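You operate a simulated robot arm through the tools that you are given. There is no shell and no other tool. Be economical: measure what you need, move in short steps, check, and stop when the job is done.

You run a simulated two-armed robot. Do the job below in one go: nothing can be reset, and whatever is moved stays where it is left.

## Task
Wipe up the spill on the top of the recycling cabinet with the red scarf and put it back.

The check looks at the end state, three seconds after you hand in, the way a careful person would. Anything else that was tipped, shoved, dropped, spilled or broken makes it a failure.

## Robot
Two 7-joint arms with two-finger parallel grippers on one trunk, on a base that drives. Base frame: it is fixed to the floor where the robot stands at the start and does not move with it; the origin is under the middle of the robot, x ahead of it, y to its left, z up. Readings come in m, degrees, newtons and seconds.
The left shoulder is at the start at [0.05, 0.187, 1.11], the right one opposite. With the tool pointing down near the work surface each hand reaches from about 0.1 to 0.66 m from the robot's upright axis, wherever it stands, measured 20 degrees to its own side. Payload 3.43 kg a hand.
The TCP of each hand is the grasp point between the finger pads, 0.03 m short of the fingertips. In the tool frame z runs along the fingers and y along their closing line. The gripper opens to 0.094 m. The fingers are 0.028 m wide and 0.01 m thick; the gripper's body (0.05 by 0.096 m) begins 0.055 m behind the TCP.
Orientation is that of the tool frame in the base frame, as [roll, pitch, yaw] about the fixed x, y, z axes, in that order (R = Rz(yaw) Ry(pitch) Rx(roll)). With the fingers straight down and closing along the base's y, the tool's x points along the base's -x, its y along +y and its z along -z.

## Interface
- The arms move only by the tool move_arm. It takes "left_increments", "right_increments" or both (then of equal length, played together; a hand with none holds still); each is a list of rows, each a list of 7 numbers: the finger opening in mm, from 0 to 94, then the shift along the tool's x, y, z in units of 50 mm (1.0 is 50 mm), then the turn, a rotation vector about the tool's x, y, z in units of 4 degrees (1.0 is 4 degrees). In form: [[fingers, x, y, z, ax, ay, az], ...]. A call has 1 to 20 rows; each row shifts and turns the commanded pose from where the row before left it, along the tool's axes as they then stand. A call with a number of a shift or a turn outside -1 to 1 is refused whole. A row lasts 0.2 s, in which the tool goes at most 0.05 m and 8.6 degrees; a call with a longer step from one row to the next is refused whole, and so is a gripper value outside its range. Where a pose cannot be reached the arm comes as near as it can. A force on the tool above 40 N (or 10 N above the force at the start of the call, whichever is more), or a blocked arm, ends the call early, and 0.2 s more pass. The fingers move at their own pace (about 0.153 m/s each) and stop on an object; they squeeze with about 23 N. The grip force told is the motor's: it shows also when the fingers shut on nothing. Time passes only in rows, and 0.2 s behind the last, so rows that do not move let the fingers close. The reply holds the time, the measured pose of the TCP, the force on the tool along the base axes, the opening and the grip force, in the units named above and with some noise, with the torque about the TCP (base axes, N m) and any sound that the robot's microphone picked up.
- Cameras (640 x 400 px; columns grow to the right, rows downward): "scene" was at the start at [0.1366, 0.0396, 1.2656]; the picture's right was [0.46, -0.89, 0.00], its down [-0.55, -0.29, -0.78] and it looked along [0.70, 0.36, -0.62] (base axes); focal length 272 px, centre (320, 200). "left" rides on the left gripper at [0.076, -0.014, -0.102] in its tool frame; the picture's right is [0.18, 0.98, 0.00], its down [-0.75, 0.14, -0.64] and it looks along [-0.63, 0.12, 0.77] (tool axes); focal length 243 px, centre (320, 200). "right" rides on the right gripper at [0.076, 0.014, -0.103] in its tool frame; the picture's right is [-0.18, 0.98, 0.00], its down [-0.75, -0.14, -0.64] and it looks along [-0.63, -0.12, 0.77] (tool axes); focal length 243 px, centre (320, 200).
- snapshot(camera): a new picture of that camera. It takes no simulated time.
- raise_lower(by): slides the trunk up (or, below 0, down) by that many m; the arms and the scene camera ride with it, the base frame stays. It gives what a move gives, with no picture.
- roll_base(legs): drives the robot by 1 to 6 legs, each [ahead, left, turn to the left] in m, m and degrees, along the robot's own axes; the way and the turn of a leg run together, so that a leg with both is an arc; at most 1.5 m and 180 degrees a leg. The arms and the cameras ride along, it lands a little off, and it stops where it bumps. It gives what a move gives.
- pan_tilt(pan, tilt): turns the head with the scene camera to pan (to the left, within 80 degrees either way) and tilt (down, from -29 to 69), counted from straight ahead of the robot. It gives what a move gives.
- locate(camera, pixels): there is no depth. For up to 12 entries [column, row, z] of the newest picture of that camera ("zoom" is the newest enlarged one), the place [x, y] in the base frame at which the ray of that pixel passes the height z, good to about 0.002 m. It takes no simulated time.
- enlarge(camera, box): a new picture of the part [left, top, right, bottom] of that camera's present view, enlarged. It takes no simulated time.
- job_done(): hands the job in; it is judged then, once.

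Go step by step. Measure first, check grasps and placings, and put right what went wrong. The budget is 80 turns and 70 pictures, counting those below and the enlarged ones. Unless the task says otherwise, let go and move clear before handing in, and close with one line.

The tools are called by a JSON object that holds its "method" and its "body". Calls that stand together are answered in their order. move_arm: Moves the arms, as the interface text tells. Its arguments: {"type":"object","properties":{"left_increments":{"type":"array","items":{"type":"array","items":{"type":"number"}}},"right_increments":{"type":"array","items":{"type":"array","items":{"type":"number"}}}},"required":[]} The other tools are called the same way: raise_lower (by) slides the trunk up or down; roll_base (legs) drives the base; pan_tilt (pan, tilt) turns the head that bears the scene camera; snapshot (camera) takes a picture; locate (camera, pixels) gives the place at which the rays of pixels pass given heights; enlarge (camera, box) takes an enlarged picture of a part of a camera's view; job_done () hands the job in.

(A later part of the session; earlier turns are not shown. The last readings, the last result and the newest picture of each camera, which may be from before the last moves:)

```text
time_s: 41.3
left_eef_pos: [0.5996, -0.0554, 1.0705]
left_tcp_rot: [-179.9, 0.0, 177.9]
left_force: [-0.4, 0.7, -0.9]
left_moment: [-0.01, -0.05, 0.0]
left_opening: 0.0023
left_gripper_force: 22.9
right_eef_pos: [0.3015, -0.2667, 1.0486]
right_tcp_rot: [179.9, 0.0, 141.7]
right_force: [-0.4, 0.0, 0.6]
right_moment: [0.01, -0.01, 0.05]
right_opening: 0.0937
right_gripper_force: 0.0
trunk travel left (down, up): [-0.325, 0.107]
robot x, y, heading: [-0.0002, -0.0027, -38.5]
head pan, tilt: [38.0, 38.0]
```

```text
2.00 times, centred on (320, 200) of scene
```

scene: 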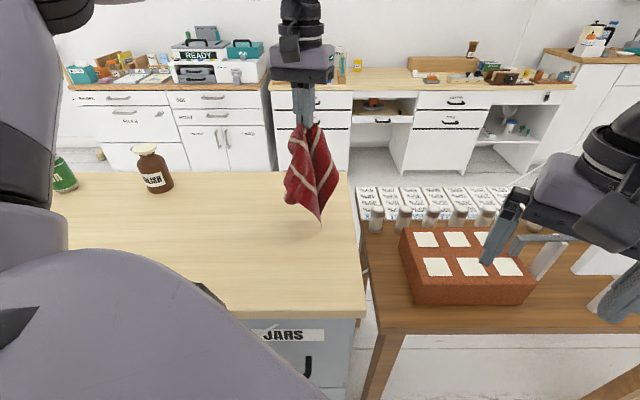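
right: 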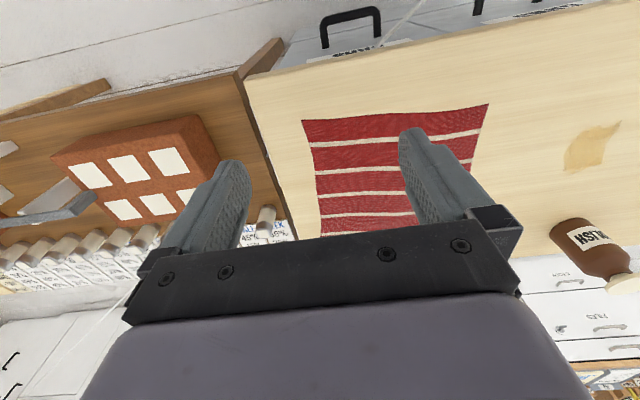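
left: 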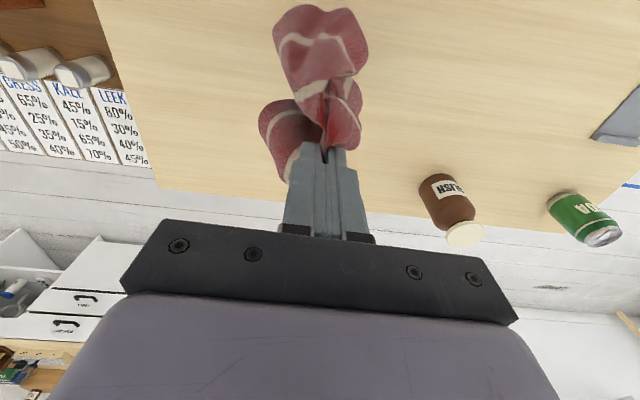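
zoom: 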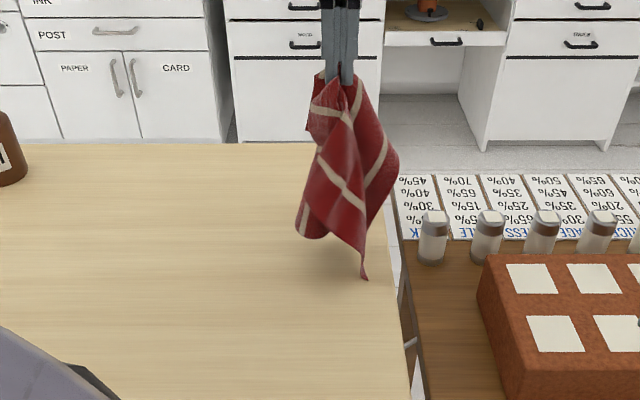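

The lowest corner nearly touches at the original right side. Now I lay it out, lowering while moving left.

{"method": "move_arm", "body": {"left_increments": [[0, 0, 0.1, 0.6, 0, 0, 0], [0, 0, 0.4, 0.6, 0, 0, 0], [0, 0, 0.55, 0.6, 0, 0, 0], [0, 0, 0.6, 0.6, 0, 0, 0], [0, 0, 0.6, 0.6, 0, 0, 0], [0, 0, 0.6, 0.6, 0, 0, 0], [0, 0, 0.6, 0.4, 0, 0, 0], [0, 0, 0.6, 0.1, 0, 0, 0], [0, 0, 0, 0, 0, 0, 0], [0, 0, 0, 0, 0, 0, 0]]}}

{"method": "enlarge", "body": {"camera": "scene", "box": [80, 120, 400, 320]}}

{"method": "snapshot", "body": {"camera": "left"}}

```text
time_s: 43.5
left_eef_pos: [0.6089, 0.1474, 0.8644]
left_tcp_rot: [-179.9, 0.0, 178.0]
left_force: [-0.9, 0.8, -0.3]
left_moment: [0.0, -0.01, -0.02]
left_opening: 0.0027
left_gripper_force: 23.0
right_eef_pos: [0.3022, -0.2669, 1.0482]
right_tcp_rot: [179.8, 0.0, 141.8]
right_force: [0.6, -0.8, 0.4]
right_moment: [-0.01, -0.02, 0.02]
right_opening: 0.0941
right_gripper_force: 0.2
trunk travel left (down, up): [-0.325, 0.107]
robot x, y, heading: [0.001, 0.0014, -38.3]
head pan, tilt: [38.0, 38.0]
```

```text
2.00 times, centred on (240, 220) of scene
```

zoom: 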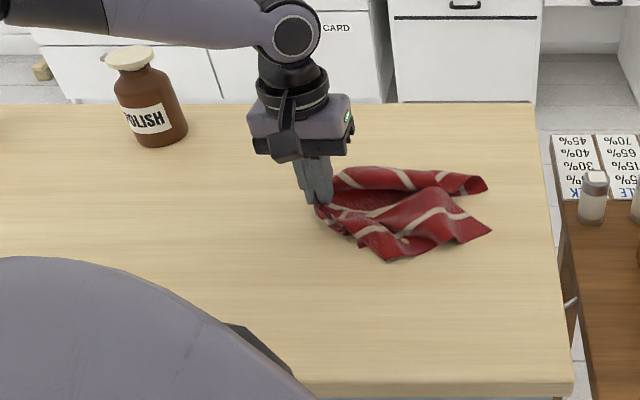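

```text
38 pictures are left
```

left: 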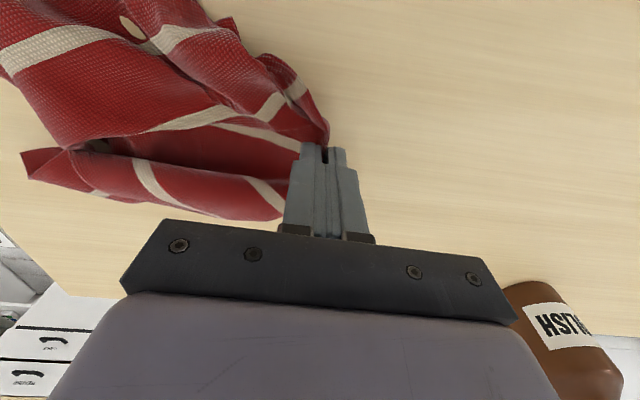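

It lies in place but bunched. I lower, release, lift off and look to plan tidying.

{"method": "move_arm", "body": {"left_increments": [[0, 0, 0, 0.16, 0, 0, 0], [0, 0, 0, 0, 0, 0, 0], [30, 0, 0, 0, 0, 0, 0], [30, 0, 0, 0, 0, 0, 0], [30, 0, 0, -0.5, 0, 0, 0], [30, 0, 0, -0.9, 0, 0, 0], [30, 0.9, 0, -0.3, 0, 0, 0], [30, 0.9, 0, -0.3, 0, 0, 0], [30, 0.9, 0, -0.3, 0, 0, 0], [30, 0.9, 0, 0, 0, 0, 0], [30, 0, 0, 0, 0, 0, 0]]}}

{"method": "snapshot", "body": {"camera": "left"}}

{"method": "enlarge", "body": {"camera": "scene", "box": [80, 120, 400, 320]}}

```text
time_s: 45.9
left_eef_pos: [0.4279, 0.1522, 0.9725]
left_tcp_rot: [-179.7, 0.0, 178.1]
left_force: [0.7, -0.5, 0.6]
left_moment: [0.02, 0.02, -0.02]
left_opening: 0.0301
left_gripper_force: 0.2
right_eef_pos: [0.3016, -0.2678, 1.0489]
right_tcp_rot: [180.0, 0.0, 141.7]
right_force: [-0.1, 0.2, -0.4]
right_moment: [-0.01, -0.02, -0.02]
right_opening: 0.094
right_gripper_force: 0.1
trunk travel left (down, up): [-0.325, 0.107]
robot x, y, heading: [0.0039, 0.0031, -38.2]
head pan, tilt: [38.0, 38.0]
```

```text
37 pictures are left
```

left: 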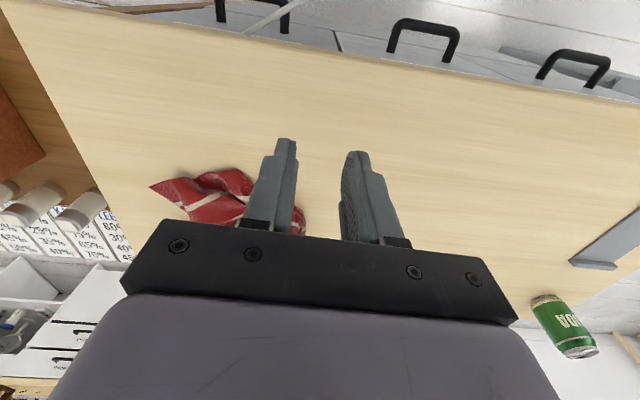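

```text
2.00 times, centred on (240, 220) of scene
```

zoom: 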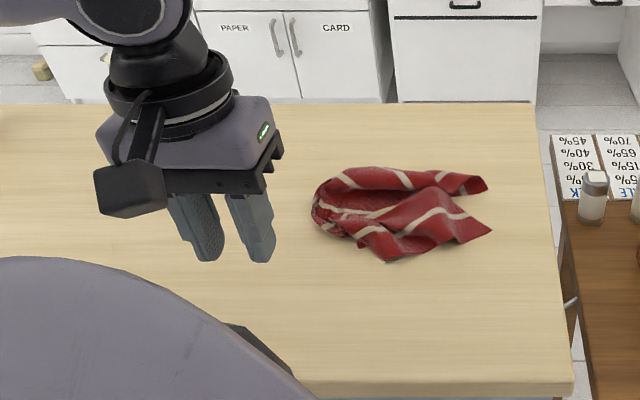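

I measure where the bunched scarf lies.

{"method": "locate", "body": {"camera": "zoom", "pixels": [[312, 212, 0.83], [487, 188, 0.83], [492, 230, 0.83], [388, 262, 0.83], [350, 170, 0.83], [345, 240, 0.83]]}}

{"method": "enlarge", "body": {"camera": "scene", "box": [220, 190, 340, 265]}}

```text
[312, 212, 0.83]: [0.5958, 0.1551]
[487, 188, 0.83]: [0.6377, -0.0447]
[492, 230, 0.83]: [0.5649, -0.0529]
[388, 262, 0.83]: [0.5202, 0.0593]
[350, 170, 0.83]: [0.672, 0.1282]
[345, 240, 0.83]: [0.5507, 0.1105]
```

```text
5.33 times, centred on (280, 228) of scene
```

zoom: 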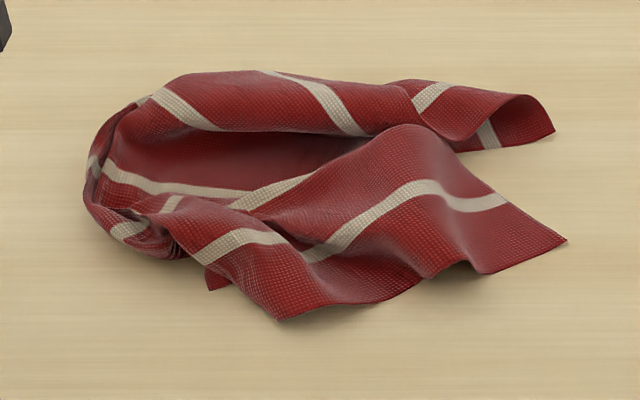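

The bunch sits centred on the original spot. I'll spread it by tugging corners; first I pin down the corner at zoom (280,320) and others.

{"method": "locate", "body": {"camera": "zoom", "pixels": [[280, 320, 0.823], [567, 240, 0.823], [553, 132, 0.823], [470, 270, 0.823], [210, 290, 0.823]]}}

{"method": "move_arm", "body": {"left_increments": [[50, 0, -0.9, 0, 0, 0, 0], [50, 0, -0.9, 0, 0, 0, 0], [50, -0.9, 0, 0, 0, 0, 0], [50, -0.9, 0, 0, 0, 0, 0], [50, -0.2, 0, 0, 0, 0, 0], [50, 0, 0, 0.7, 0, 0, 0], [50, 0, 0, 0, 0, 0, 0]]}}

{"method": "snapshot", "body": {"camera": "left"}}

```text
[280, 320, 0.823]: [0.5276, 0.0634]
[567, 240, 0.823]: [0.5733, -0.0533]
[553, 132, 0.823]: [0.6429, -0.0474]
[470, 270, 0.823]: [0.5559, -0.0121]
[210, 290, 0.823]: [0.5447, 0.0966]
```

```text
time_s: 47.5
left_eef_pos: [0.5252, 0.0611, 0.9352]
left_tcp_rot: [-179.8, 0.1, 178.0]
left_force: [1.6, -0.4, 0.3]
left_moment: [-0.01, -0.03, 0.01]
left_opening: 0.0501
left_gripper_force: 0.0
right_eef_pos: [0.3008, -0.2684, 1.0496]
right_tcp_rot: [179.8, 0.0, 141.8]
right_force: [-0.6, -0.5, 0.2]
right_moment: [0.04, 0.01, 0.0]
right_opening: 0.0942
right_gripper_force: 0.0
trunk travel left (down, up): [-0.325, 0.107]
robot x, y, heading: [0.001, 0.0006, -38.1]
head pan, tilt: [38.0, 38.0]
```

```text
34 pictures are left
```

left: 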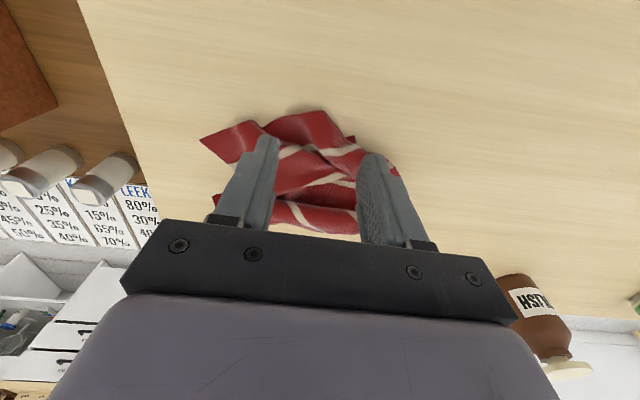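

The near corner sits just ahead of the fingers. I go 1.3 cm forward, descend and pinch it.

{"method": "move_arm", "body": {"left_increments": [[50, -0.28, 0.05, 0, 0, 0, 0], [50, 0, 0, 0.8, 0, 0, 0], [50, 0, 0, 0.6, 0, 0, 0], [50, 0, 0, 0.24, 0, 0, 0], [50, 0, 0, 0.02, 0, 0, 0], [25, 0, 0, 0, 0, 0, 0], [0, 0, 0, 0, 0, 0, 0], [0, 0, 0, 0, 0, 0, 0], [0, 0, 0, 0, 0, 0, 0], [0, 0, 0, -0.2, 0, 0, 0], [0, 0, 0, -0.2, 0, 0, 0], [0, 0, 0, 0, 0, 0, 0]]}}

{"method": "snapshot", "body": {"camera": "left"}}

```text
time_s: 50.1
left_eef_pos: [0.5388, 0.061, 0.8757]
left_tcp_rot: [-179.8, 0.0, 177.9]
left_force: [-0.2, -0.8, 0.5]
left_moment: [0.03, 0.0, 0.02]
left_opening: 0.0025
left_gripper_force: 23.1
right_eef_pos: [0.3009, -0.2673, 1.049]
right_tcp_rot: [179.8, 0.0, 141.9]
right_force: [0.3, 0.5, 0.5]
right_moment: [-0.01, 0.01, 0.02]
right_opening: 0.0942
right_gripper_force: 0.1
trunk travel left (down, up): [-0.325, 0.107]
robot x, y, heading: [-0.0046, -0.0046, -38.0]
head pan, tilt: [38.0, 38.0]
```

```text
33 pictures are left
```

left: 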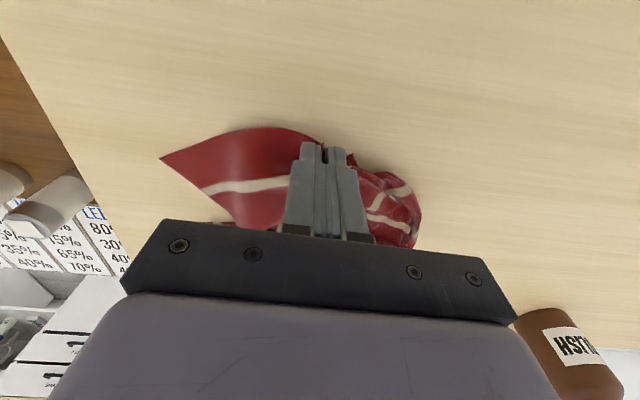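

Pinched (2.5 mm). I pull it toward the near-left corner position.

{"method": "move_arm", "body": {"left_increments": [[0, 0.4, 0.3, 0, 0, 0, 0], [0, 0.4, 0.5, 0, 0, 0, 0], [0, 0.2, 0.6, 0, 0, 0, 0], [0, 0, 0.6, 0, 0, 0, 0], [0, 0, 0, 0, 0, 0, 0]]}}

{"method": "snapshot", "body": {"camera": "left"}}

{"method": "enlarge", "body": {"camera": "scene", "box": [80, 120, 400, 320]}}

```text
time_s: 51.3
left_eef_pos: [0.493, 0.1644, 0.8741]
left_tcp_rot: [-179.8, 0.0, 177.9]
left_force: [0.7, -0.6, -0.3]
left_moment: [-0.01, -0.03, 0.02]
left_opening: 0.0022
left_gripper_force: 23.4
right_eef_pos: [0.3017, -0.267, 1.0498]
right_tcp_rot: [179.9, 0.0, 141.9]
right_force: [-0.4, -0.1, 0.3]
right_moment: [0.0, 0.04, -0.01]
right_opening: 0.094
right_gripper_force: 0.1
trunk travel left (down, up): [-0.325, 0.107]
robot x, y, heading: [-0.0013, 0.0001, -38.2]
head pan, tilt: [38.0, 38.0]
```

```text
32 pictures are left
```

left: 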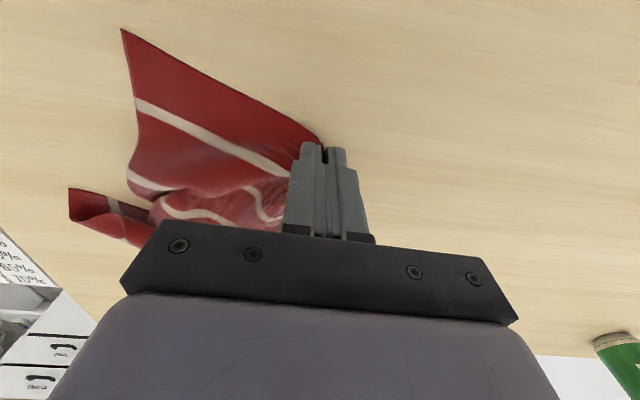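

```text
2.00 times, centred on (240, 220) of scene
```

zoom: 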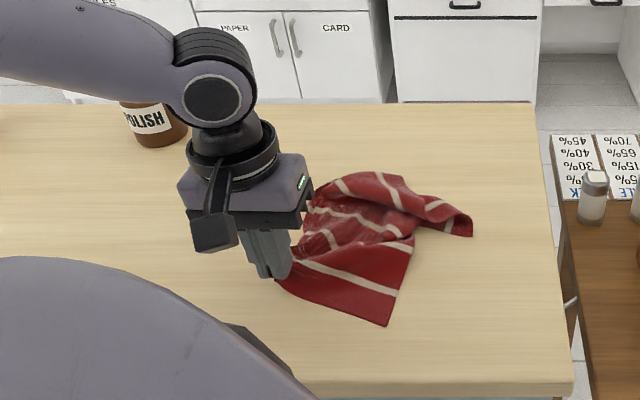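

Very good: the near edge is now spread out. I shift a little more left, lower, release and back off.

{"method": "move_arm", "body": {"left_increments": [[0, 0.1, 0.3, 0, 0, 0, 0], [0, 0, 0, 0.36, 0, 0, 0], [0, 0, 0, 0, 0, 0, 0], [25, 0, 0, 0, 0, 0, 0], [25, 0, 0, 0, 0, 0, 0], [25, 0, 0, -0.8, 0, 0, 0], [50, 0, 0.8, -0.5, 0, 0, 0], [50, 0, 0.9, -0.3, 0, 0, 0], [50, 0, 0.9, 0, 0, 0, 0], [50, 0, 0, 0, 0, 0, 0]]}}

{"method": "enlarge", "body": {"camera": "scene", "box": [180, 170, 340, 270]}}

```text
time_s: 53.5
left_eef_pos: [0.4914, 0.3103, 0.9356]
left_tcp_rot: [-179.8, 0.1, 177.9]
left_force: [0.2, -0.2, -0.1]
left_moment: [0.0, -0.03, -0.01]
left_opening: 0.05
left_gripper_force: 0.0
right_eef_pos: [0.3017, -0.269, 1.0502]
right_tcp_rot: [179.9, 0.0, 141.8]
right_force: [0.0, 0.1, 0.0]
right_moment: [0.01, 0.0, -0.04]
right_opening: 0.094
right_gripper_force: 0.1
trunk travel left (down, up): [-0.325, 0.107]
robot x, y, heading: [0.0015, -0.0033, -38.1]
head pan, tilt: [38.0, 38.0]
```

```text
4.00 times, centred on (260, 220) of scene
```

zoom: 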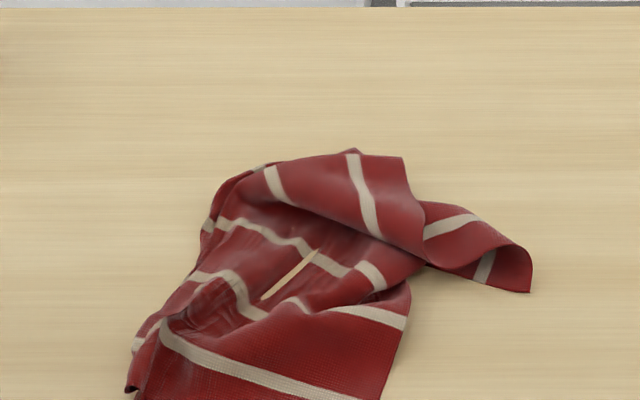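

Now the far side: a flap corner at zoom (405,160) and one at (530,290). I locate them.

{"method": "locate", "body": {"camera": "zoom", "pixels": [[405, 160, 0.83], [355, 150, 0.83], [530, 292, 0.822], [475, 215, 0.83], [205, 215, 0.83], [128, 390, 0.822], [410, 290, 0.822]]}}

{"method": "snapshot", "body": {"camera": "scene"}}

{"method": "enlarge", "body": {"camera": "scene", "box": [225, 200, 321, 260]}}

```text
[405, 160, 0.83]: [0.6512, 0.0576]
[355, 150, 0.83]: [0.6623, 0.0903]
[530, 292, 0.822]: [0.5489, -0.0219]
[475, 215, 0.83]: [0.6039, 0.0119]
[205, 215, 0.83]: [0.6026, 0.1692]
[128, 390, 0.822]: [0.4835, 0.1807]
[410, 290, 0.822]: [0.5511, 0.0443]
```

```text
29 pictures are left
```

scene: 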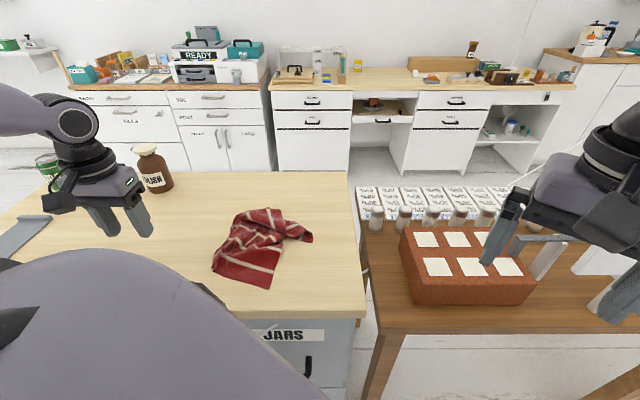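

```text
6.67 times, centred on (273, 230) of scene
```

zoom: 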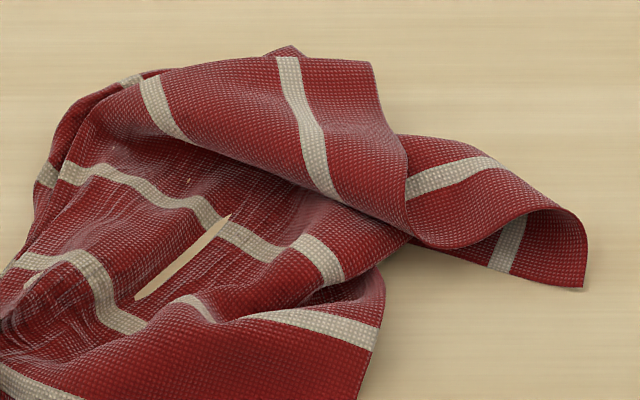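

I take the right-hand corner first: pinch near (0.56,-0.013) and pull it to the far right corner.

{"method": "move_arm", "body": {"left_increments": [[50, 0, -0.92, 0, 0, 0, 0], [50, 0, -0.92, 0, 0, 0, 0], [50, 0, -0.92, 0, 0, 0, 0], [50, 0, -0.92, 0, 0, 0, 0], [50, 0, -0.92, 0, 0, 0, 0], [50, 0, -0.92, 0, 0, 0, 0], [50, 0, -0.92, 0, 0, 0, 0], [50, -0.75, 0, 0, 0, 0, 0], [50, -0.35, 0, 0, 0, 0, 0], [50, 0, 0, 0.5, 0, 0, 0], [50, 0, 0, 0, 0, 0, 0]]}}

{"method": "snapshot", "body": {"camera": "left"}}

```text
time_s: 55.9
left_eef_pos: [0.5372, -0.0149, 0.9087]
left_tcp_rot: [-179.9, 0.1, 177.9]
left_force: [0.4, -0.3, -1.1]
left_moment: [0.0, -0.04, -0.04]
left_opening: 0.0499
left_gripper_force: 0.1
right_eef_pos: [0.3017, -0.2683, 1.0488]
right_tcp_rot: [-180.0, 0.1, 141.7]
right_force: [0.4, -0.8, -0.5]
right_moment: [-0.06, 0.0, 0.02]
right_opening: 0.0941
right_gripper_force: 0.1
trunk travel left (down, up): [-0.325, 0.107]
robot x, y, heading: [-0.0046, 0.0027, -38.4]
head pan, tilt: [38.0, 38.0]
```

```text
27 pictures are left
```

left: 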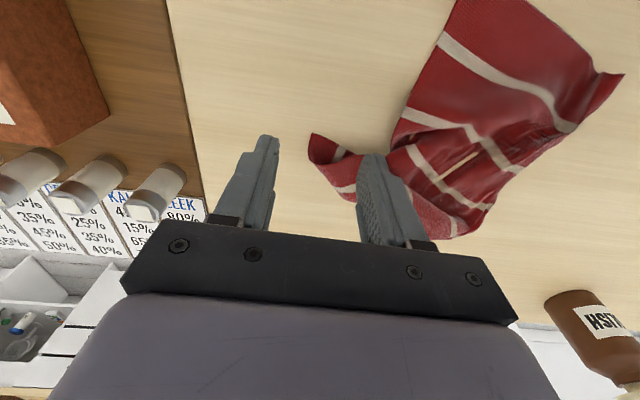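

{"method": "locate", "body": {"camera": "left", "pixels": [[311, 134, 0.83], [311, 170, 0.83], [345, 200, 0.83], [445, 237, 0.83], [622, 74, 0.822], [455, 0, 0.822]]}}

{"method": "enlarge", "body": {"camera": "left", "box": [280, 60, 540, 260]}}

```text
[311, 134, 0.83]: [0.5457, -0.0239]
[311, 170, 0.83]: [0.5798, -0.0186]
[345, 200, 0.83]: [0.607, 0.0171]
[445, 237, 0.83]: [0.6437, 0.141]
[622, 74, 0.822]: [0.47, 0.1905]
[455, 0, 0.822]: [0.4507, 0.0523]
```

```text
2.00 times, centred on (410, 160) of left
```

zoom: 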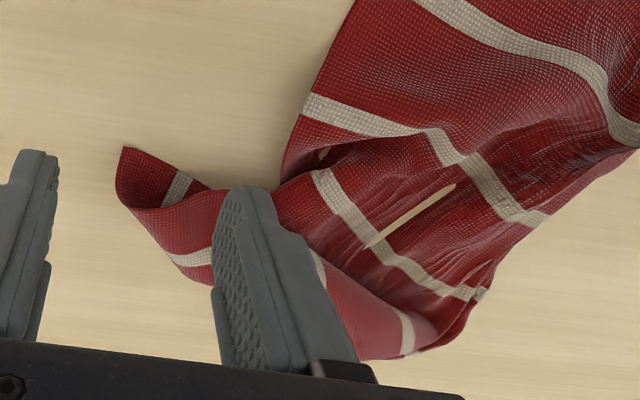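

I pinch the corner at (0.556,-0.016).

{"method": "move_arm", "body": {"left_increments": [[50, -0.36, 0, 0, 0, 0, 0], [50, 0, 0, 0.6, 0, 0, 0], [50, 0, 0, 0.48, 0, 0, 0], [50, 0, 0, 0.02, 0, 0, 0], [25, 0, 0, 0, 0, 0, 0], [0, 0, 0, 0, 0, 0, 0], [0, 0, 0, 0, 0, 0, 0], [0, 0, 0, 0, 0, 0, 0], [0, 0, 0, -0.4, 0, 0, 0], [0, 0, 0, 0, 0, 0, 0]]}}

{"method": "snapshot", "body": {"camera": "left"}}

```text
time_s: 58.1
left_eef_pos: [0.5552, -0.0152, 0.8771]
left_tcp_rot: [-179.7, 0.0, 177.9]
left_force: [-0.1, 0.5, 1.1]
left_moment: [-0.01, -0.03, 0.0]
left_opening: 0.0018
left_gripper_force: 23.3
right_eef_pos: [0.3019, -0.2665, 1.0488]
right_tcp_rot: [179.9, 0.0, 141.8]
right_force: [-0.2, 0.3, 0.2]
right_moment: [0.01, 0.0, -0.03]
right_opening: 0.0939
right_gripper_force: 0.0
trunk travel left (down, up): [-0.325, 0.107]
robot x, y, heading: [-0.003, 0.0036, -37.7]
head pan, tilt: [38.0, 38.0]
```

```text
25 pictures are left
```

left: 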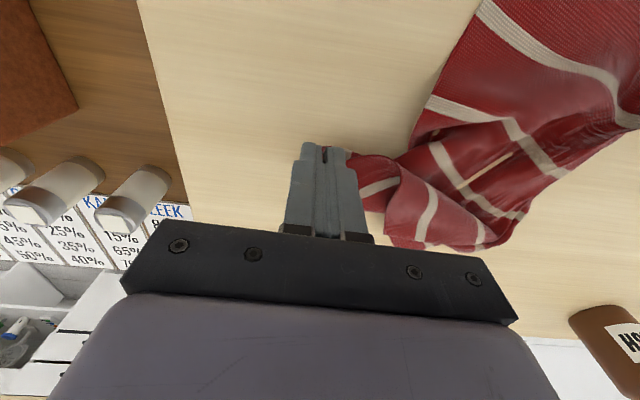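

Caught. I pull it to the far right.

{"method": "move_arm", "body": {"left_increments": [[0, -0.2, -0.5, 0, 0, 0, 0], [0, -0.5, -0.5, 0, 0, 0, 0], [0, -0.6, -0.2, 0, 0, 0, 0], [0, -0.6, 0, 0, 0, 0, 0], [0, -0.6, 0, 0, 0, 0, 0], [0, -0.4, 0, 0, 0, 0, 0], [0, 0, 0, 0, 0, 0, 0]]}}

{"method": "enlarge", "body": {"camera": "scene", "box": [160, 150, 400, 300]}}

```text
time_s: 59.7
left_eef_pos: [0.6949, -0.0803, 0.8756]
left_tcp_rot: [-179.8, 0.0, 177.9]
left_force: [-0.5, -0.1, 0.3]
left_moment: [-0.01, 0.01, -0.04]
left_opening: 0.0015
left_gripper_force: 23.1
right_eef_pos: [0.3016, -0.2661, 1.0486]
right_tcp_rot: [179.9, 0.0, 141.8]
right_force: [0.4, -0.1, 0.1]
right_moment: [0.02, 0.03, 0.0]
right_opening: 0.094
right_gripper_force: 0.0
trunk travel left (down, up): [-0.325, 0.107]
robot x, y, heading: [-0.0011, 0.0002, -38.4]
head pan, tilt: [38.0, 38.0]
```

```text
2.67 times, centred on (280, 225) of scene
```

zoom: 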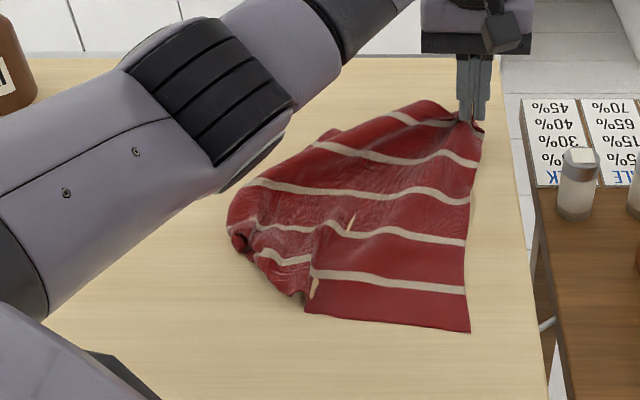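

Excellent — most of the scarf is spread. I place this corner, release and back off.

{"method": "move_arm", "body": {"left_increments": [[0, -0.2, 0, 0.2, 0, 0, 0], [0, 0, 0, 0.18, 0, 0, 0], [0, 0, 0, 0, 0, 0, 0], [25, 0, 0, 0, 0, 0, 0], [25, 0, 0, 0, 0, 0, 0], [25, 0, 0, -0.8, 0, 0, 0], [50, 0, 0, -0.8, 0, 0, 0], [50, 0, 0.9, -0.2, 0, 0, 0], [50, 0, 0.9, 0, 0, 0, 0], [50, 0, 0.9, 0, 0, 0, 0], [50, 0, 0.9, 0, 0, 0, 0], [50, 0, 0.9, 0, 0, 0, 0], [50, 0, 0.9, 0, 0, 0, 0], [50, 0, 0, 0, 0, 0, 0]]}}

{"method": "enlarge", "body": {"camera": "scene", "box": [160, 150, 400, 300]}}

```text
time_s: 62.7
left_eef_pos: [0.7165, 0.1886, 0.9479]
left_tcp_rot: [-179.8, 0.1, 177.9]
left_force: [0.5, -0.9, -0.2]
left_moment: [0.0, 0.0, 0.04]
left_opening: 0.0501
left_gripper_force: 0.0
right_eef_pos: [0.303, -0.267, 1.0498]
right_tcp_rot: [179.9, 0.1, 141.9]
right_force: [-0.6, 0.7, -0.6]
right_moment: [0.04, 0.04, -0.02]
right_opening: 0.0937
right_gripper_force: 0.1
trunk travel left (down, up): [-0.325, 0.107]
robot x, y, heading: [-0.0013, -0.0012, -38.3]
head pan, tilt: [38.0, 38.0]
```

```text
2.67 times, centred on (280, 225) of scene
```

zoom: 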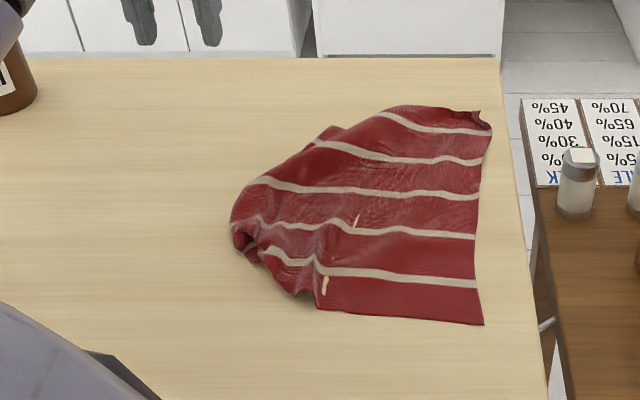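

I measure the current outline.

{"method": "locate", "body": {"camera": "zoom", "pixels": [[490, 115, 0.822], [484, 325, 0.822], [315, 310, 0.822], [232, 240, 0.83], [335, 127, 0.822], [410, 106, 0.83], [318, 143, 0.83]]}}

{"method": "snapshot", "body": {"camera": "left"}}

{"method": "enlarge", "body": {"camera": "scene", "box": [235, 185, 315, 235]}}

```text
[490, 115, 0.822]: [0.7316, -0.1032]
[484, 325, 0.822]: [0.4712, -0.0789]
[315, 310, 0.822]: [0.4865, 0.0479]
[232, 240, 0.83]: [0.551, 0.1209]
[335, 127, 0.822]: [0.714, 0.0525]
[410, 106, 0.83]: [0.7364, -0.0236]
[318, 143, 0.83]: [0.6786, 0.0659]
```

```text
22 pictures are left
```

left: 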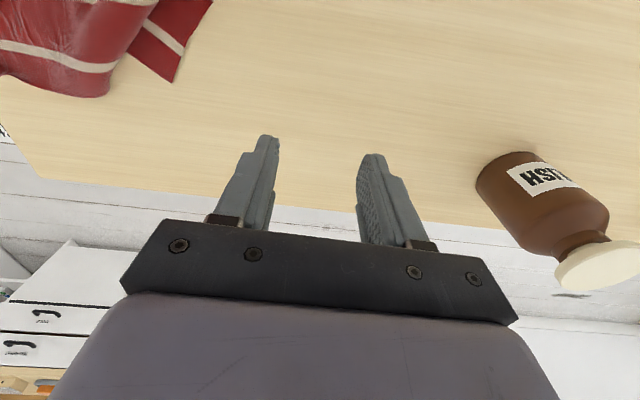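

```text
8.00 times, centred on (275, 210) of scene
```

zoom: 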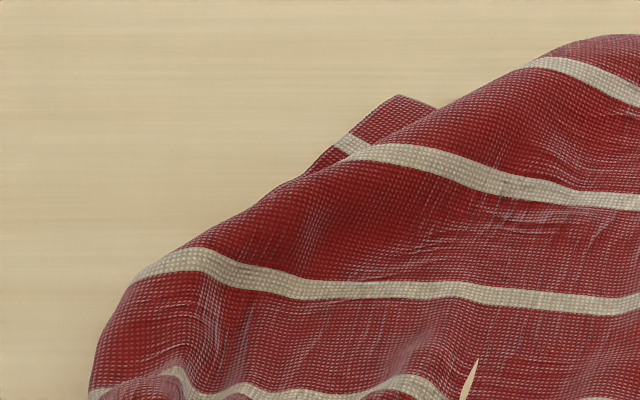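

The far-left corner peeks out from under the cloth at left-camera (178,80). I locate that flap exactly.

{"method": "enlarge", "body": {"camera": "left", "box": [0, 0, 320, 200]}}

{"method": "locate", "body": {"camera": "left", "pixels": [[178, 82, 0.822], [130, 42, 0.822], [212, 0, 0.822], [107, 93, 0.83]]}}

```text
2.00 times, centred on (160, 100) of left
```

zoom: 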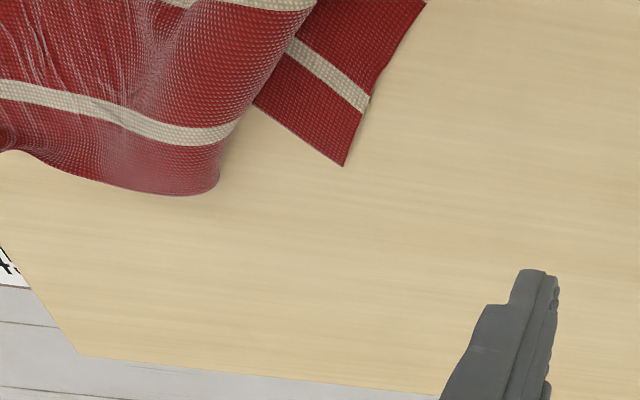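

```text
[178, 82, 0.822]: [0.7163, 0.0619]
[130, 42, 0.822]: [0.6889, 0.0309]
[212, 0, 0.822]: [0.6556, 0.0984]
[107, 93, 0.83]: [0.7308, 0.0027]
```

The corner lies flat and exposed at (0.716,0.062). I pinch it at (0.703,0.060).

{"method": "move_arm", "body": {"left_increments": [[40, 0.2, -0.86, 0, 0, 0, 0], [40, 0, -0.86, 0, 0, 0, 0], [40, 0, -0.86, 0, 0, 0, 0], [40, 0, 0, 0.8, 0, 0, 0], [40, 0, 0, 0.7, 0, 0, 0], [40, 0, 0, 0.38, 0, 0, 0], [40, 0, 0, 0.02, 0, 0, 0], [20, 0, 0, 0, 0, 0, 0], [0, 0, 0, 0, 0, 0, 0], [0, 0, 0, 0, 0, 0, 0], [0, 0, 0, -0.2, 0, 0, 0], [0, 0, 0, 0, 0, 0, 0]]}}

{"method": "snapshot", "body": {"camera": "left"}}

```text
time_s: 65.3
left_eef_pos: [0.7019, 0.0602, 0.8619]
left_tcp_rot: [-179.9, 0.0, 177.9]
left_force: [0.0, 0.0, -0.6]
left_moment: [0.0, -0.03, -0.01]
left_opening: 0.0023
left_gripper_force: 23.5
right_eef_pos: [0.3017, -0.2667, 1.0491]
right_tcp_rot: [179.9, 0.0, 141.8]
right_force: [0.9, 0.2, 0.3]
right_moment: [0.04, -0.02, 0.02]
right_opening: 0.0939
right_gripper_force: 0.0
trunk travel left (down, up): [-0.325, 0.107]
robot x, y, heading: [-0.0003, -0.0024, -38.3]
head pan, tilt: [38.0, 38.0]
```

```text
19 pictures are left
```

left: 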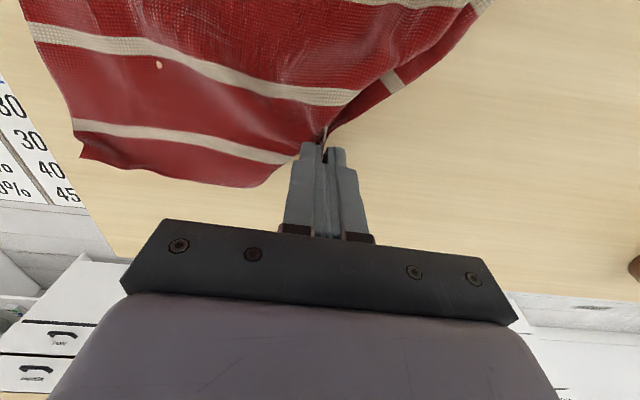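

Pinched. I pull it low toward the far-left corner position.

{"method": "move_arm", "body": {"left_increments": [[0, 0, 0.5, 0, 0, 0, 0], [0, -0.15, 0.5, 0, 0, 0, 0], [0, -0.15, 0.5, 0, 0, 0, 0], [0, -0.1, 0.4, 0, 0, 0, 0], [0, 0, 0, 0, 0, 0, 0]]}}

{"method": "snapshot", "body": {"camera": "left"}}

{"method": "enlarge", "body": {"camera": "scene", "box": [160, 150, 400, 300]}}

```text
time_s: 66.5
left_eef_pos: [0.7238, 0.1539, 0.8627]
left_tcp_rot: [-179.8, 0.0, 177.9]
left_force: [-0.1, 0.2, -0.2]
left_moment: [0.02, 0.01, 0.0]
left_opening: 0.0021
left_gripper_force: 23.0
right_eef_pos: [0.3008, -0.2681, 1.0491]
right_tcp_rot: [179.9, 0.0, 141.8]
right_force: [0.2, 0.0, 0.1]
right_moment: [0.01, 0.04, 0.02]
right_opening: 0.094
right_gripper_force: 0.0
trunk travel left (down, up): [-0.325, 0.107]
robot x, y, heading: [-0.0056, -0.0026, -38.2]
head pan, tilt: [38.0, 38.0]
```

```text
18 pictures are left
```

left: 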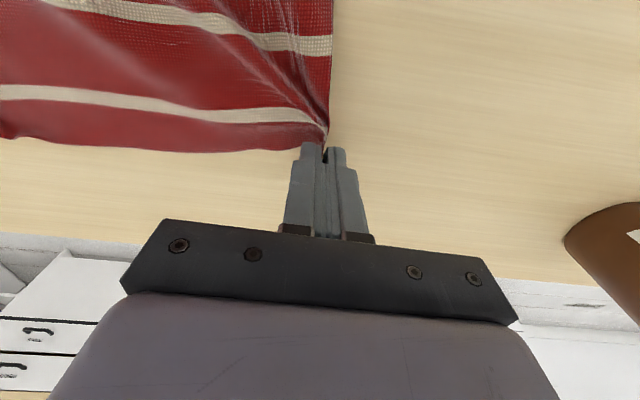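

```text
2.67 times, centred on (280, 225) of scene
```

zoom: 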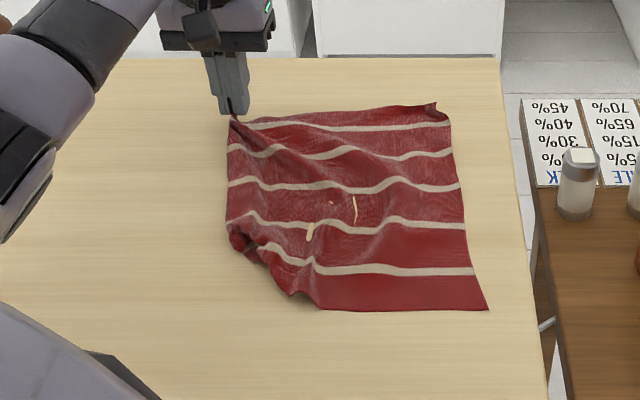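

Beautifully spread now; only the near-left corner stays tucked. I release here and look at that corner.

{"method": "move_arm", "body": {"left_increments": [[0, 0, 0, 0.16, 0, 0, 0], [0, 0, 0, 0, 0, 0, 0], [20, 0, 0, 0, 0, 0, 0], [20, 0, 0, 0, 0, 0, 0], [20, 0, 0, -0.8, 0, 0, 0], [40, 0, 0, -0.8, 0, 0, 0], [40, 0.8, 0.2, 0, 0, 0, 0], [40, 0.8, 0.2, 0, 0, 0, 0], [40, 0.8, 0.2, 0, 0, 0, 0], [40, 0.8, 0.2, 0, 0, 0, 0], [40, 0.8, 0.2, 0, 0, 0, 0], [40, 0.8, 0.2, 0, 0, 0, 0], [40, 0, 0, 0, 0, 0, 0]]}}

{"method": "snapshot", "body": {"camera": "left"}}

{"method": "enlarge", "body": {"camera": "scene", "box": [200, 170, 360, 270]}}

```text
time_s: 69.3
left_eef_pos: [0.4871, 0.2223, 0.9348]
left_tcp_rot: [-179.7, 0.1, 177.9]
left_force: [0.6, 0.7, 0.2]
left_moment: [0.02, -0.01, -0.04]
left_opening: 0.0401
left_gripper_force: 0.0
right_eef_pos: [0.3027, -0.2669, 1.0485]
right_tcp_rot: [179.8, 0.0, 141.7]
right_force: [0.5, 0.0, -0.1]
right_moment: [0.01, 0.07, -0.01]
right_opening: 0.094
right_gripper_force: 0.1
trunk travel left (down, up): [-0.325, 0.107]
robot x, y, heading: [0.0, -0.0012, -38.0]
head pan, tilt: [38.0, 38.0]
```

```text
16 pictures are left
```

left: 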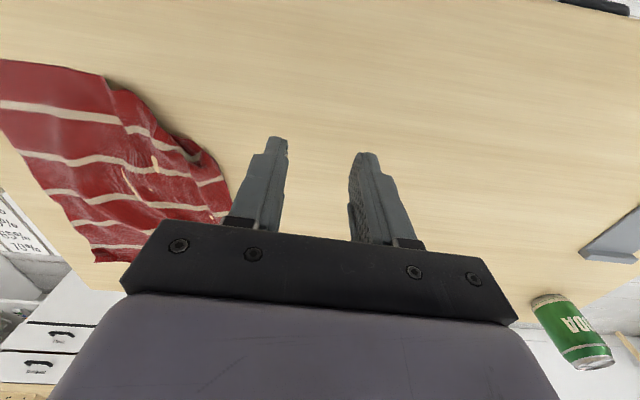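

```text
4.00 times, centred on (280, 220) of scene
```

zoom: 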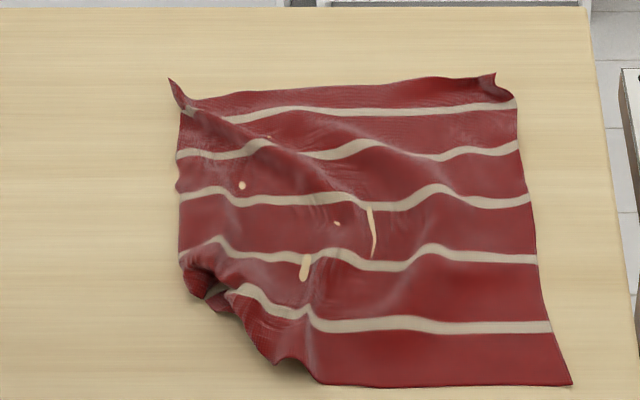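

Only the near-left corner remains folded under. I look closer at it.

{"method": "enlarge", "body": {"camera": "scene", "box": [236, 225, 300, 265]}}

{"method": "locate", "body": {"camera": "zoom", "pixels": [[170, 80, 0.822], [515, 100, 0.822], [572, 385, 0.822]]}}

{"method": "enlarge", "body": {"camera": "left", "box": [80, 60, 272, 180]}}

```text
10.00 times, centred on (268, 245) of scene
```

zoom: 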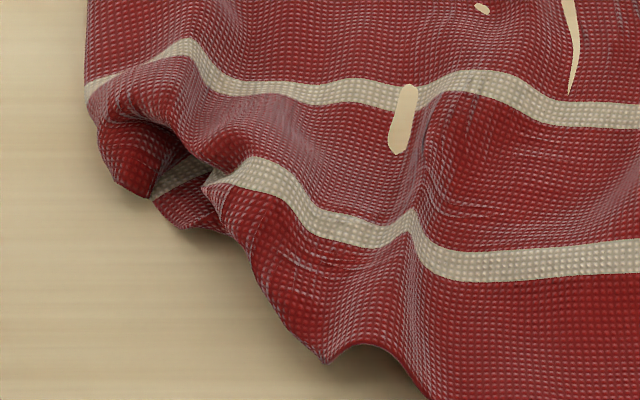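

```text
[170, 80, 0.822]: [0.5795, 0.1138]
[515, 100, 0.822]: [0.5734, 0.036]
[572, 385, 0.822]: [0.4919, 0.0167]
```

```text
3.33 times, centred on (176, 120) of left
```

zoom: 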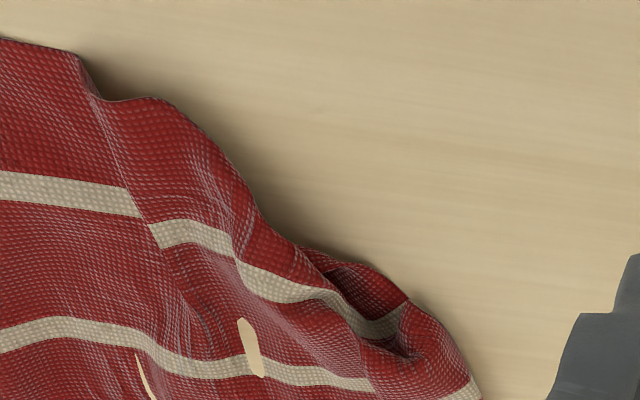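

I locate the fold line of the tucked corner through the scene view.

{"method": "locate", "body": {"camera": "scene", "pixels": [[262.5, 253, 0.83], [269, 261, 0.83], [254.5, 248, 0.825], [245.5, 235, 0.83], [278, 265, 0.822], [242.5, 190, 0.822], [328, 195, 0.822], [343, 266, 0.822]]}}

{"method": "locate", "body": {"camera": "zoom", "pixels": [[75, 50, 0.822], [105, 98, 0.83], [260, 215, 0.83], [360, 262, 0.825], [470, 375, 0.83]]}}

```text
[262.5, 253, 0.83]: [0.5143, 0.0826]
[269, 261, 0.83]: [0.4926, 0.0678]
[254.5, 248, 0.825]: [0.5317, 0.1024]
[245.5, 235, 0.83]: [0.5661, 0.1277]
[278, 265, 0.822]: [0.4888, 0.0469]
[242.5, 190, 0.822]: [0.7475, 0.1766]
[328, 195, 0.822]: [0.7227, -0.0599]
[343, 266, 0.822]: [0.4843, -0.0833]
```

```text
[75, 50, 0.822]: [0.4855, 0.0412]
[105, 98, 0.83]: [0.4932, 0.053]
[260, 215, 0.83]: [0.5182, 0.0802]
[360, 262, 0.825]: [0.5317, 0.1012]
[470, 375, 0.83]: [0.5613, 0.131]
```

The other three corners are within ~2 cm of their old places. I'll pinch just inside this fold, lift so the tuck drops out, and lay it outward. First I position and turn the hand along the fold.

{"method": "move_arm", "body": {"left_increments": [[45, 0, -0.93, 0, 0, 0, 0], [45, 0, -0.93, 0, 0, 0, 0], [45, 0, -0.93, 0, 0, 0, 0], [45, -0.9, 0, 0, 0, 0, 0], [45, 0, 0, 0, 0, 0, 1], [45, 0, 0, 0, 0, 0, 1], [45, 0, 0, 0, 0, 0, 1], [45, 0, 0, 0, 0, 0, 1], [45, 0, 0, 0, 0, 0, 1], [45, 0, 0, 0, 0, 0, 1], [45, 0, 0, 0, 0, 0, 1], [45, 0, 0, 0, 0, 0, 1], [45, 0, 0, 0, 0, 0, 1], [45, 0, 0, 0, 0, 0, 1], [45, 0, 0, 0.5, 0, 0, 0], [45, 0, 0, 0, 0, 0, 0]]}}

{"method": "snapshot", "body": {"camera": "left"}}

```text
time_s: 72.7
left_eef_pos: [0.5277, 0.0825, 0.9085]
left_tcp_rot: [-179.9, 0.2, 138.0]
left_force: [0.1, 0.6, 0.1]
left_moment: [-0.02, -0.01, 0.0]
left_opening: 0.045
left_gripper_force: 0.0
right_eef_pos: [0.3027, -0.2678, 1.0499]
right_tcp_rot: [179.8, 0.1, 141.8]
right_force: [0.1, 0.4, 0.0]
right_moment: [-0.03, 0.0, 0.01]
right_opening: 0.0942
right_gripper_force: 0.1
trunk travel left (down, up): [-0.325, 0.107]
robot x, y, heading: [-0.0023, -0.0036, -38.3]
head pan, tilt: [38.0, 38.0]
```

```text
12 pictures are left
```

left: 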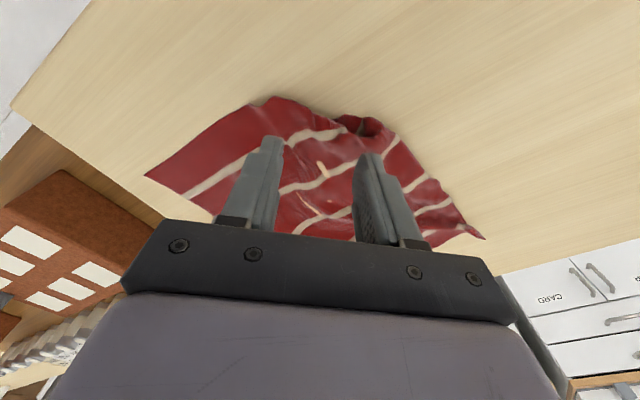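

The fingers straddle the fold. I descend, pinch and lift 10 cm.

{"method": "move_arm", "body": {"left_increments": [[45, 0, 0, 0.6, 0, 0, 0], [45, 0, 0, 0.46, 0, 0, 0], [45, 0, 0, 0.03, 0, 0, 0], [20, 0, 0, 0, 0, 0, 0], [0, 0, 0, 0, 0, 0, 0], [0, 0, 0, 0, 0, 0, 0], [0, 0, 0, 0, 0, 0, 0], [0, 0, 0, -0.6, 0, 0, 0], [0, 0.2, 0, -0.6, 0, 0, 0], [0, 0.3, 0, -0.6, 0, 0, 0], [0, 0.3, 0, -0.3, 0, 0, 0], [0, 0, 0, 0, 0, 0, 0], [0, 0, 0, 0, 0, 0, 0]]}}

{"method": "enlarge", "body": {"camera": "scene", "box": [160, 150, 400, 300]}}

```text
time_s: 75.5
left_eef_pos: [0.499, 0.1091, 0.9591]
left_tcp_rot: [-179.9, 0.1, 137.9]
left_force: [0.3, 0.0, 0.1]
left_moment: [0.03, 0.03, 0.01]
left_opening: 0.0028
left_gripper_force: 22.9
right_eef_pos: [0.3022, -0.2685, 1.0489]
right_tcp_rot: [179.8, 0.0, 141.8]
right_force: [-0.4, -0.1, -0.2]
right_moment: [0.02, 0.01, 0.0]
right_opening: 0.0938
right_gripper_force: 0.1
trunk travel left (down, up): [-0.325, 0.107]
robot x, y, heading: [-0.0012, 0.0036, -38.2]
head pan, tilt: [38.0, 38.0]
```

```text
2.67 times, centred on (280, 225) of scene
```

zoom: 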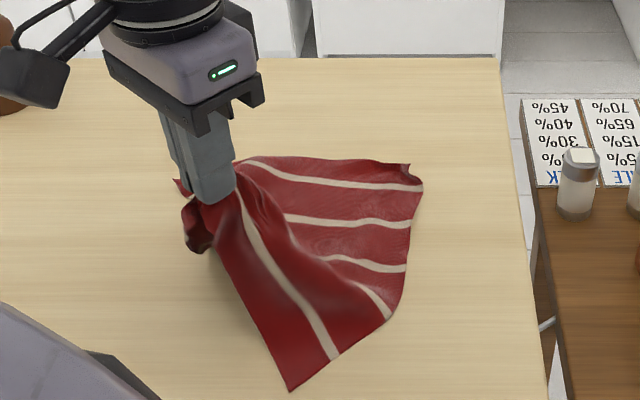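

The tuck seems to hang free below the hand. I lower while moving inward so it lies outward, then release.

{"method": "move_arm", "body": {"left_increments": [[0, 0, 0, 0.5, 0, 0, 0], [0, -0.1, 0, 0.5, 0, 0, 0], [0, -0.3, 0, 0.4, 0, 0, 0], [0, -0.3, 0, 0.3, 0, 0, 0], [0, -0.3, 0, 0.3, 0, 0, 0], [0, 0, 0, 0.06, 0, 0, 0], [0, 0, 0, 0, 0, 0, 0], [20, 0, 0, 0, 0, 0, 0], [20, 0, 0, 0, 0, 0, 0], [20, 0, 0, -0.8, 0, 0, 0], [40, 0, 0, -0.8, 0, 0, 0], [40, 0.8, 0.3, -0.2, 0, 0, 0], [40, 0.8, 0.3, 0, 0, 0, 0], [40, 0.8, 0.3, 0, 0, 0, 0], [40, 0.8, 0.3, 0, 0, 0, 0], [40, 0, 0, 0, 0, 0, 0]]}}

{"method": "enlarge", "body": {"camera": "scene", "box": [160, 150, 400, 300]}}

```text
time_s: 78.9
left_eef_pos: [0.4563, 0.2298, 0.9455]
left_tcp_rot: [-179.8, 0.2, 137.9]
left_force: [-1.0, -0.3, 0.3]
left_moment: [0.0, 0.02, 0.01]
left_opening: 0.0399
left_gripper_force: 0.0
right_eef_pos: [0.3017, -0.2669, 1.0489]
right_tcp_rot: [179.9, 0.0, 141.9]
right_force: [-0.5, -0.8, -0.6]
right_moment: [-0.03, -0.02, 0.02]
right_opening: 0.094
right_gripper_force: 0.0
trunk travel left (down, up): [-0.325, 0.107]
robot x, y, heading: [-0.0008, -0.0024, -38.2]
head pan, tilt: [38.0, 38.0]
```

```text
2.67 times, centred on (280, 225) of scene
```

zoom: 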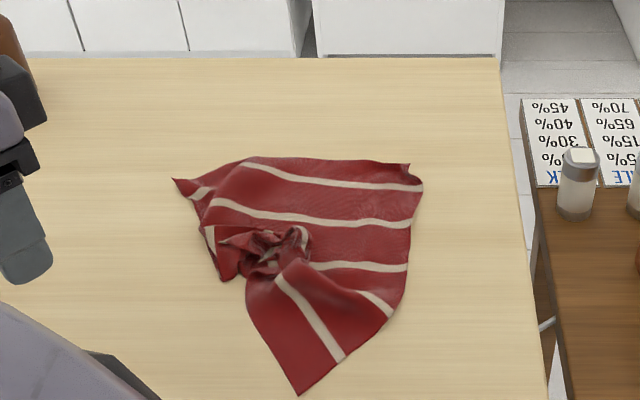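

The corner is out from under now. I look closely at it.

{"method": "enlarge", "body": {"camera": "scene", "box": [220, 215, 300, 265]}}

{"method": "locate", "body": {"camera": "scene", "pixels": [[225, 217, 0.822], [318, 218, 0.822], [271, 298, 0.822], [243, 240, 0.83], [244, 255, 0.822]]}}

```text
8.00 times, centred on (260, 240) of scene
```

zoom: 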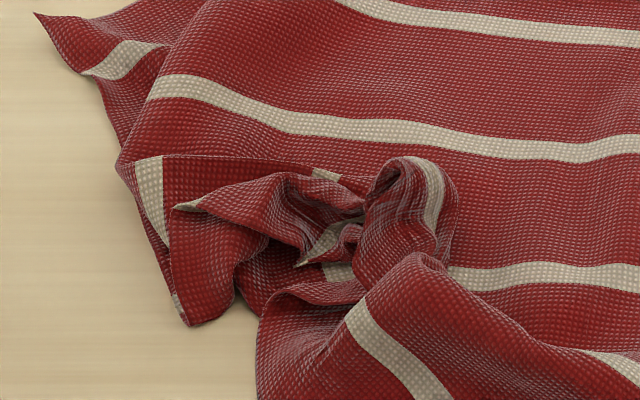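

```text
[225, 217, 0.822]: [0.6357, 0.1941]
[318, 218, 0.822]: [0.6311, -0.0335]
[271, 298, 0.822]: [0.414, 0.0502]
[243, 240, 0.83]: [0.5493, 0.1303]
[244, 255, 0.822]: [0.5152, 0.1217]
```

The corner tip now pokes out at zoom (190,325) ≈ (0.515,0.122). I pinch it there and draw it to the near left.

{"method": "move_arm", "body": {"left_increments": [[30, 0, 0, 0, 0, 0, -1], [30, 0, 0, 0, 0, 0, -1], [30, 0, 0, 0, 0, 0, -1], [30, 0, 0, 0, 0, 0, -1], [30, 0, 0, 0, 0, 0, -1], [30, 0, 0, 0, 0, 0, -1], [30, 0, 0, 0, 0, 0, -1], [30, 0, 0, 0, 0, 0, -1], [30, 0, 0, 0, 0, 0, -1], [30, 0, 0, 0, 0, 0, -1], [30, 0, -0.9, 0, 0, 0, 0], [30, 0, -0.9, 0, 0, 0, 0], [30, -0.6, -0.25, 0, 0, 0, 0], [30, -0.7, 0, 0, 0, 0, 0], [30, 0, 0, 0, 0, 0, 0]]}}

{"method": "move_arm", "body": {"left_increments": [[30, 0, 0, 0.8, 0, 0, 0], [30, 0, 0, 0.6, 0, 0, 0], [30, 0, 0, 0.4, 0, 0, 0], [30, 0, 0, 0.03, 0, 0, 0], [15, 0, 0, 0, 0, 0, 0], [0, 0, 0, 0, 0, 0, 0], [0, 0, 0, 0, 0, 0, 0], [0, 0, 0, -0.3, 0, 0, 0], [0, 0.3, 0.5, 0, 0, 0, 0], [0, 0.3, 0.5, 0, 0, 0, 0], [0, 0.3, 0.5, 0, 0, 0, 0], [0, 0, 0, 0, 0, 0, 0]]}}

{"method": "enlarge", "body": {"camera": "scene", "box": [160, 150, 400, 300]}}

```text
time_s: 82.1
left_eef_pos: [0.5173, 0.1216, 0.9478]
left_tcp_rot: [-179.7, 0.0, 177.9]
left_force: [0.2, 0.3, 0.0]
left_moment: [-0.01, -0.02, 0.01]
left_opening: 0.0302
left_gripper_force: 0.0
right_eef_pos: [0.3014, -0.2681, 1.0492]
right_tcp_rot: [179.9, 0.1, 142.0]
right_force: [1.1, 0.9, 0.5]
right_moment: [-0.01, 0.04, 0.01]
right_opening: 0.0939
right_gripper_force: 0.1
trunk travel left (down, up): [-0.325, 0.107]
robot x, y, heading: [0.0012, -0.0015, -38.2]
head pan, tilt: [38.0, 38.0]
```

```text
time_s: 84.7
left_eef_pos: [0.4749, 0.1965, 0.8706]
left_tcp_rot: [-179.8, 0.1, 177.9]
left_force: [-0.4, -0.7, 0.5]
left_moment: [-0.03, 0.0, 0.01]
left_opening: 0.0023
left_gripper_force: 23.2
right_eef_pos: [0.3013, -0.2666, 1.0486]
right_tcp_rot: [179.8, 0.1, 141.8]
right_force: [0.4, -0.3, 0.8]
right_moment: [0.0, 0.03, -0.02]
right_opening: 0.094
right_gripper_force: 0.0
trunk travel left (down, up): [-0.325, 0.107]
robot x, y, heading: [0.0006, 0.0007, -38.4]
head pan, tilt: [38.0, 38.0]
```

```text
2.67 times, centred on (280, 225) of scene
```

zoom: 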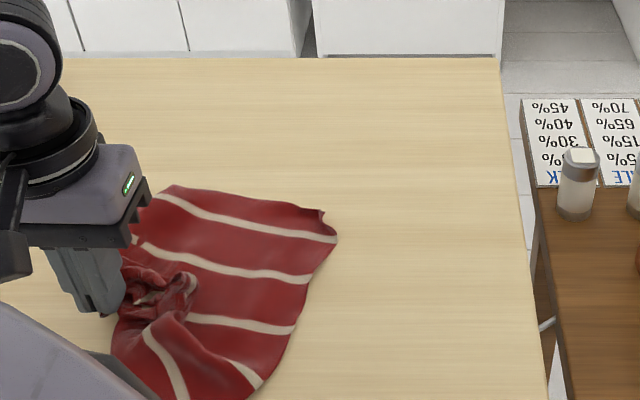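

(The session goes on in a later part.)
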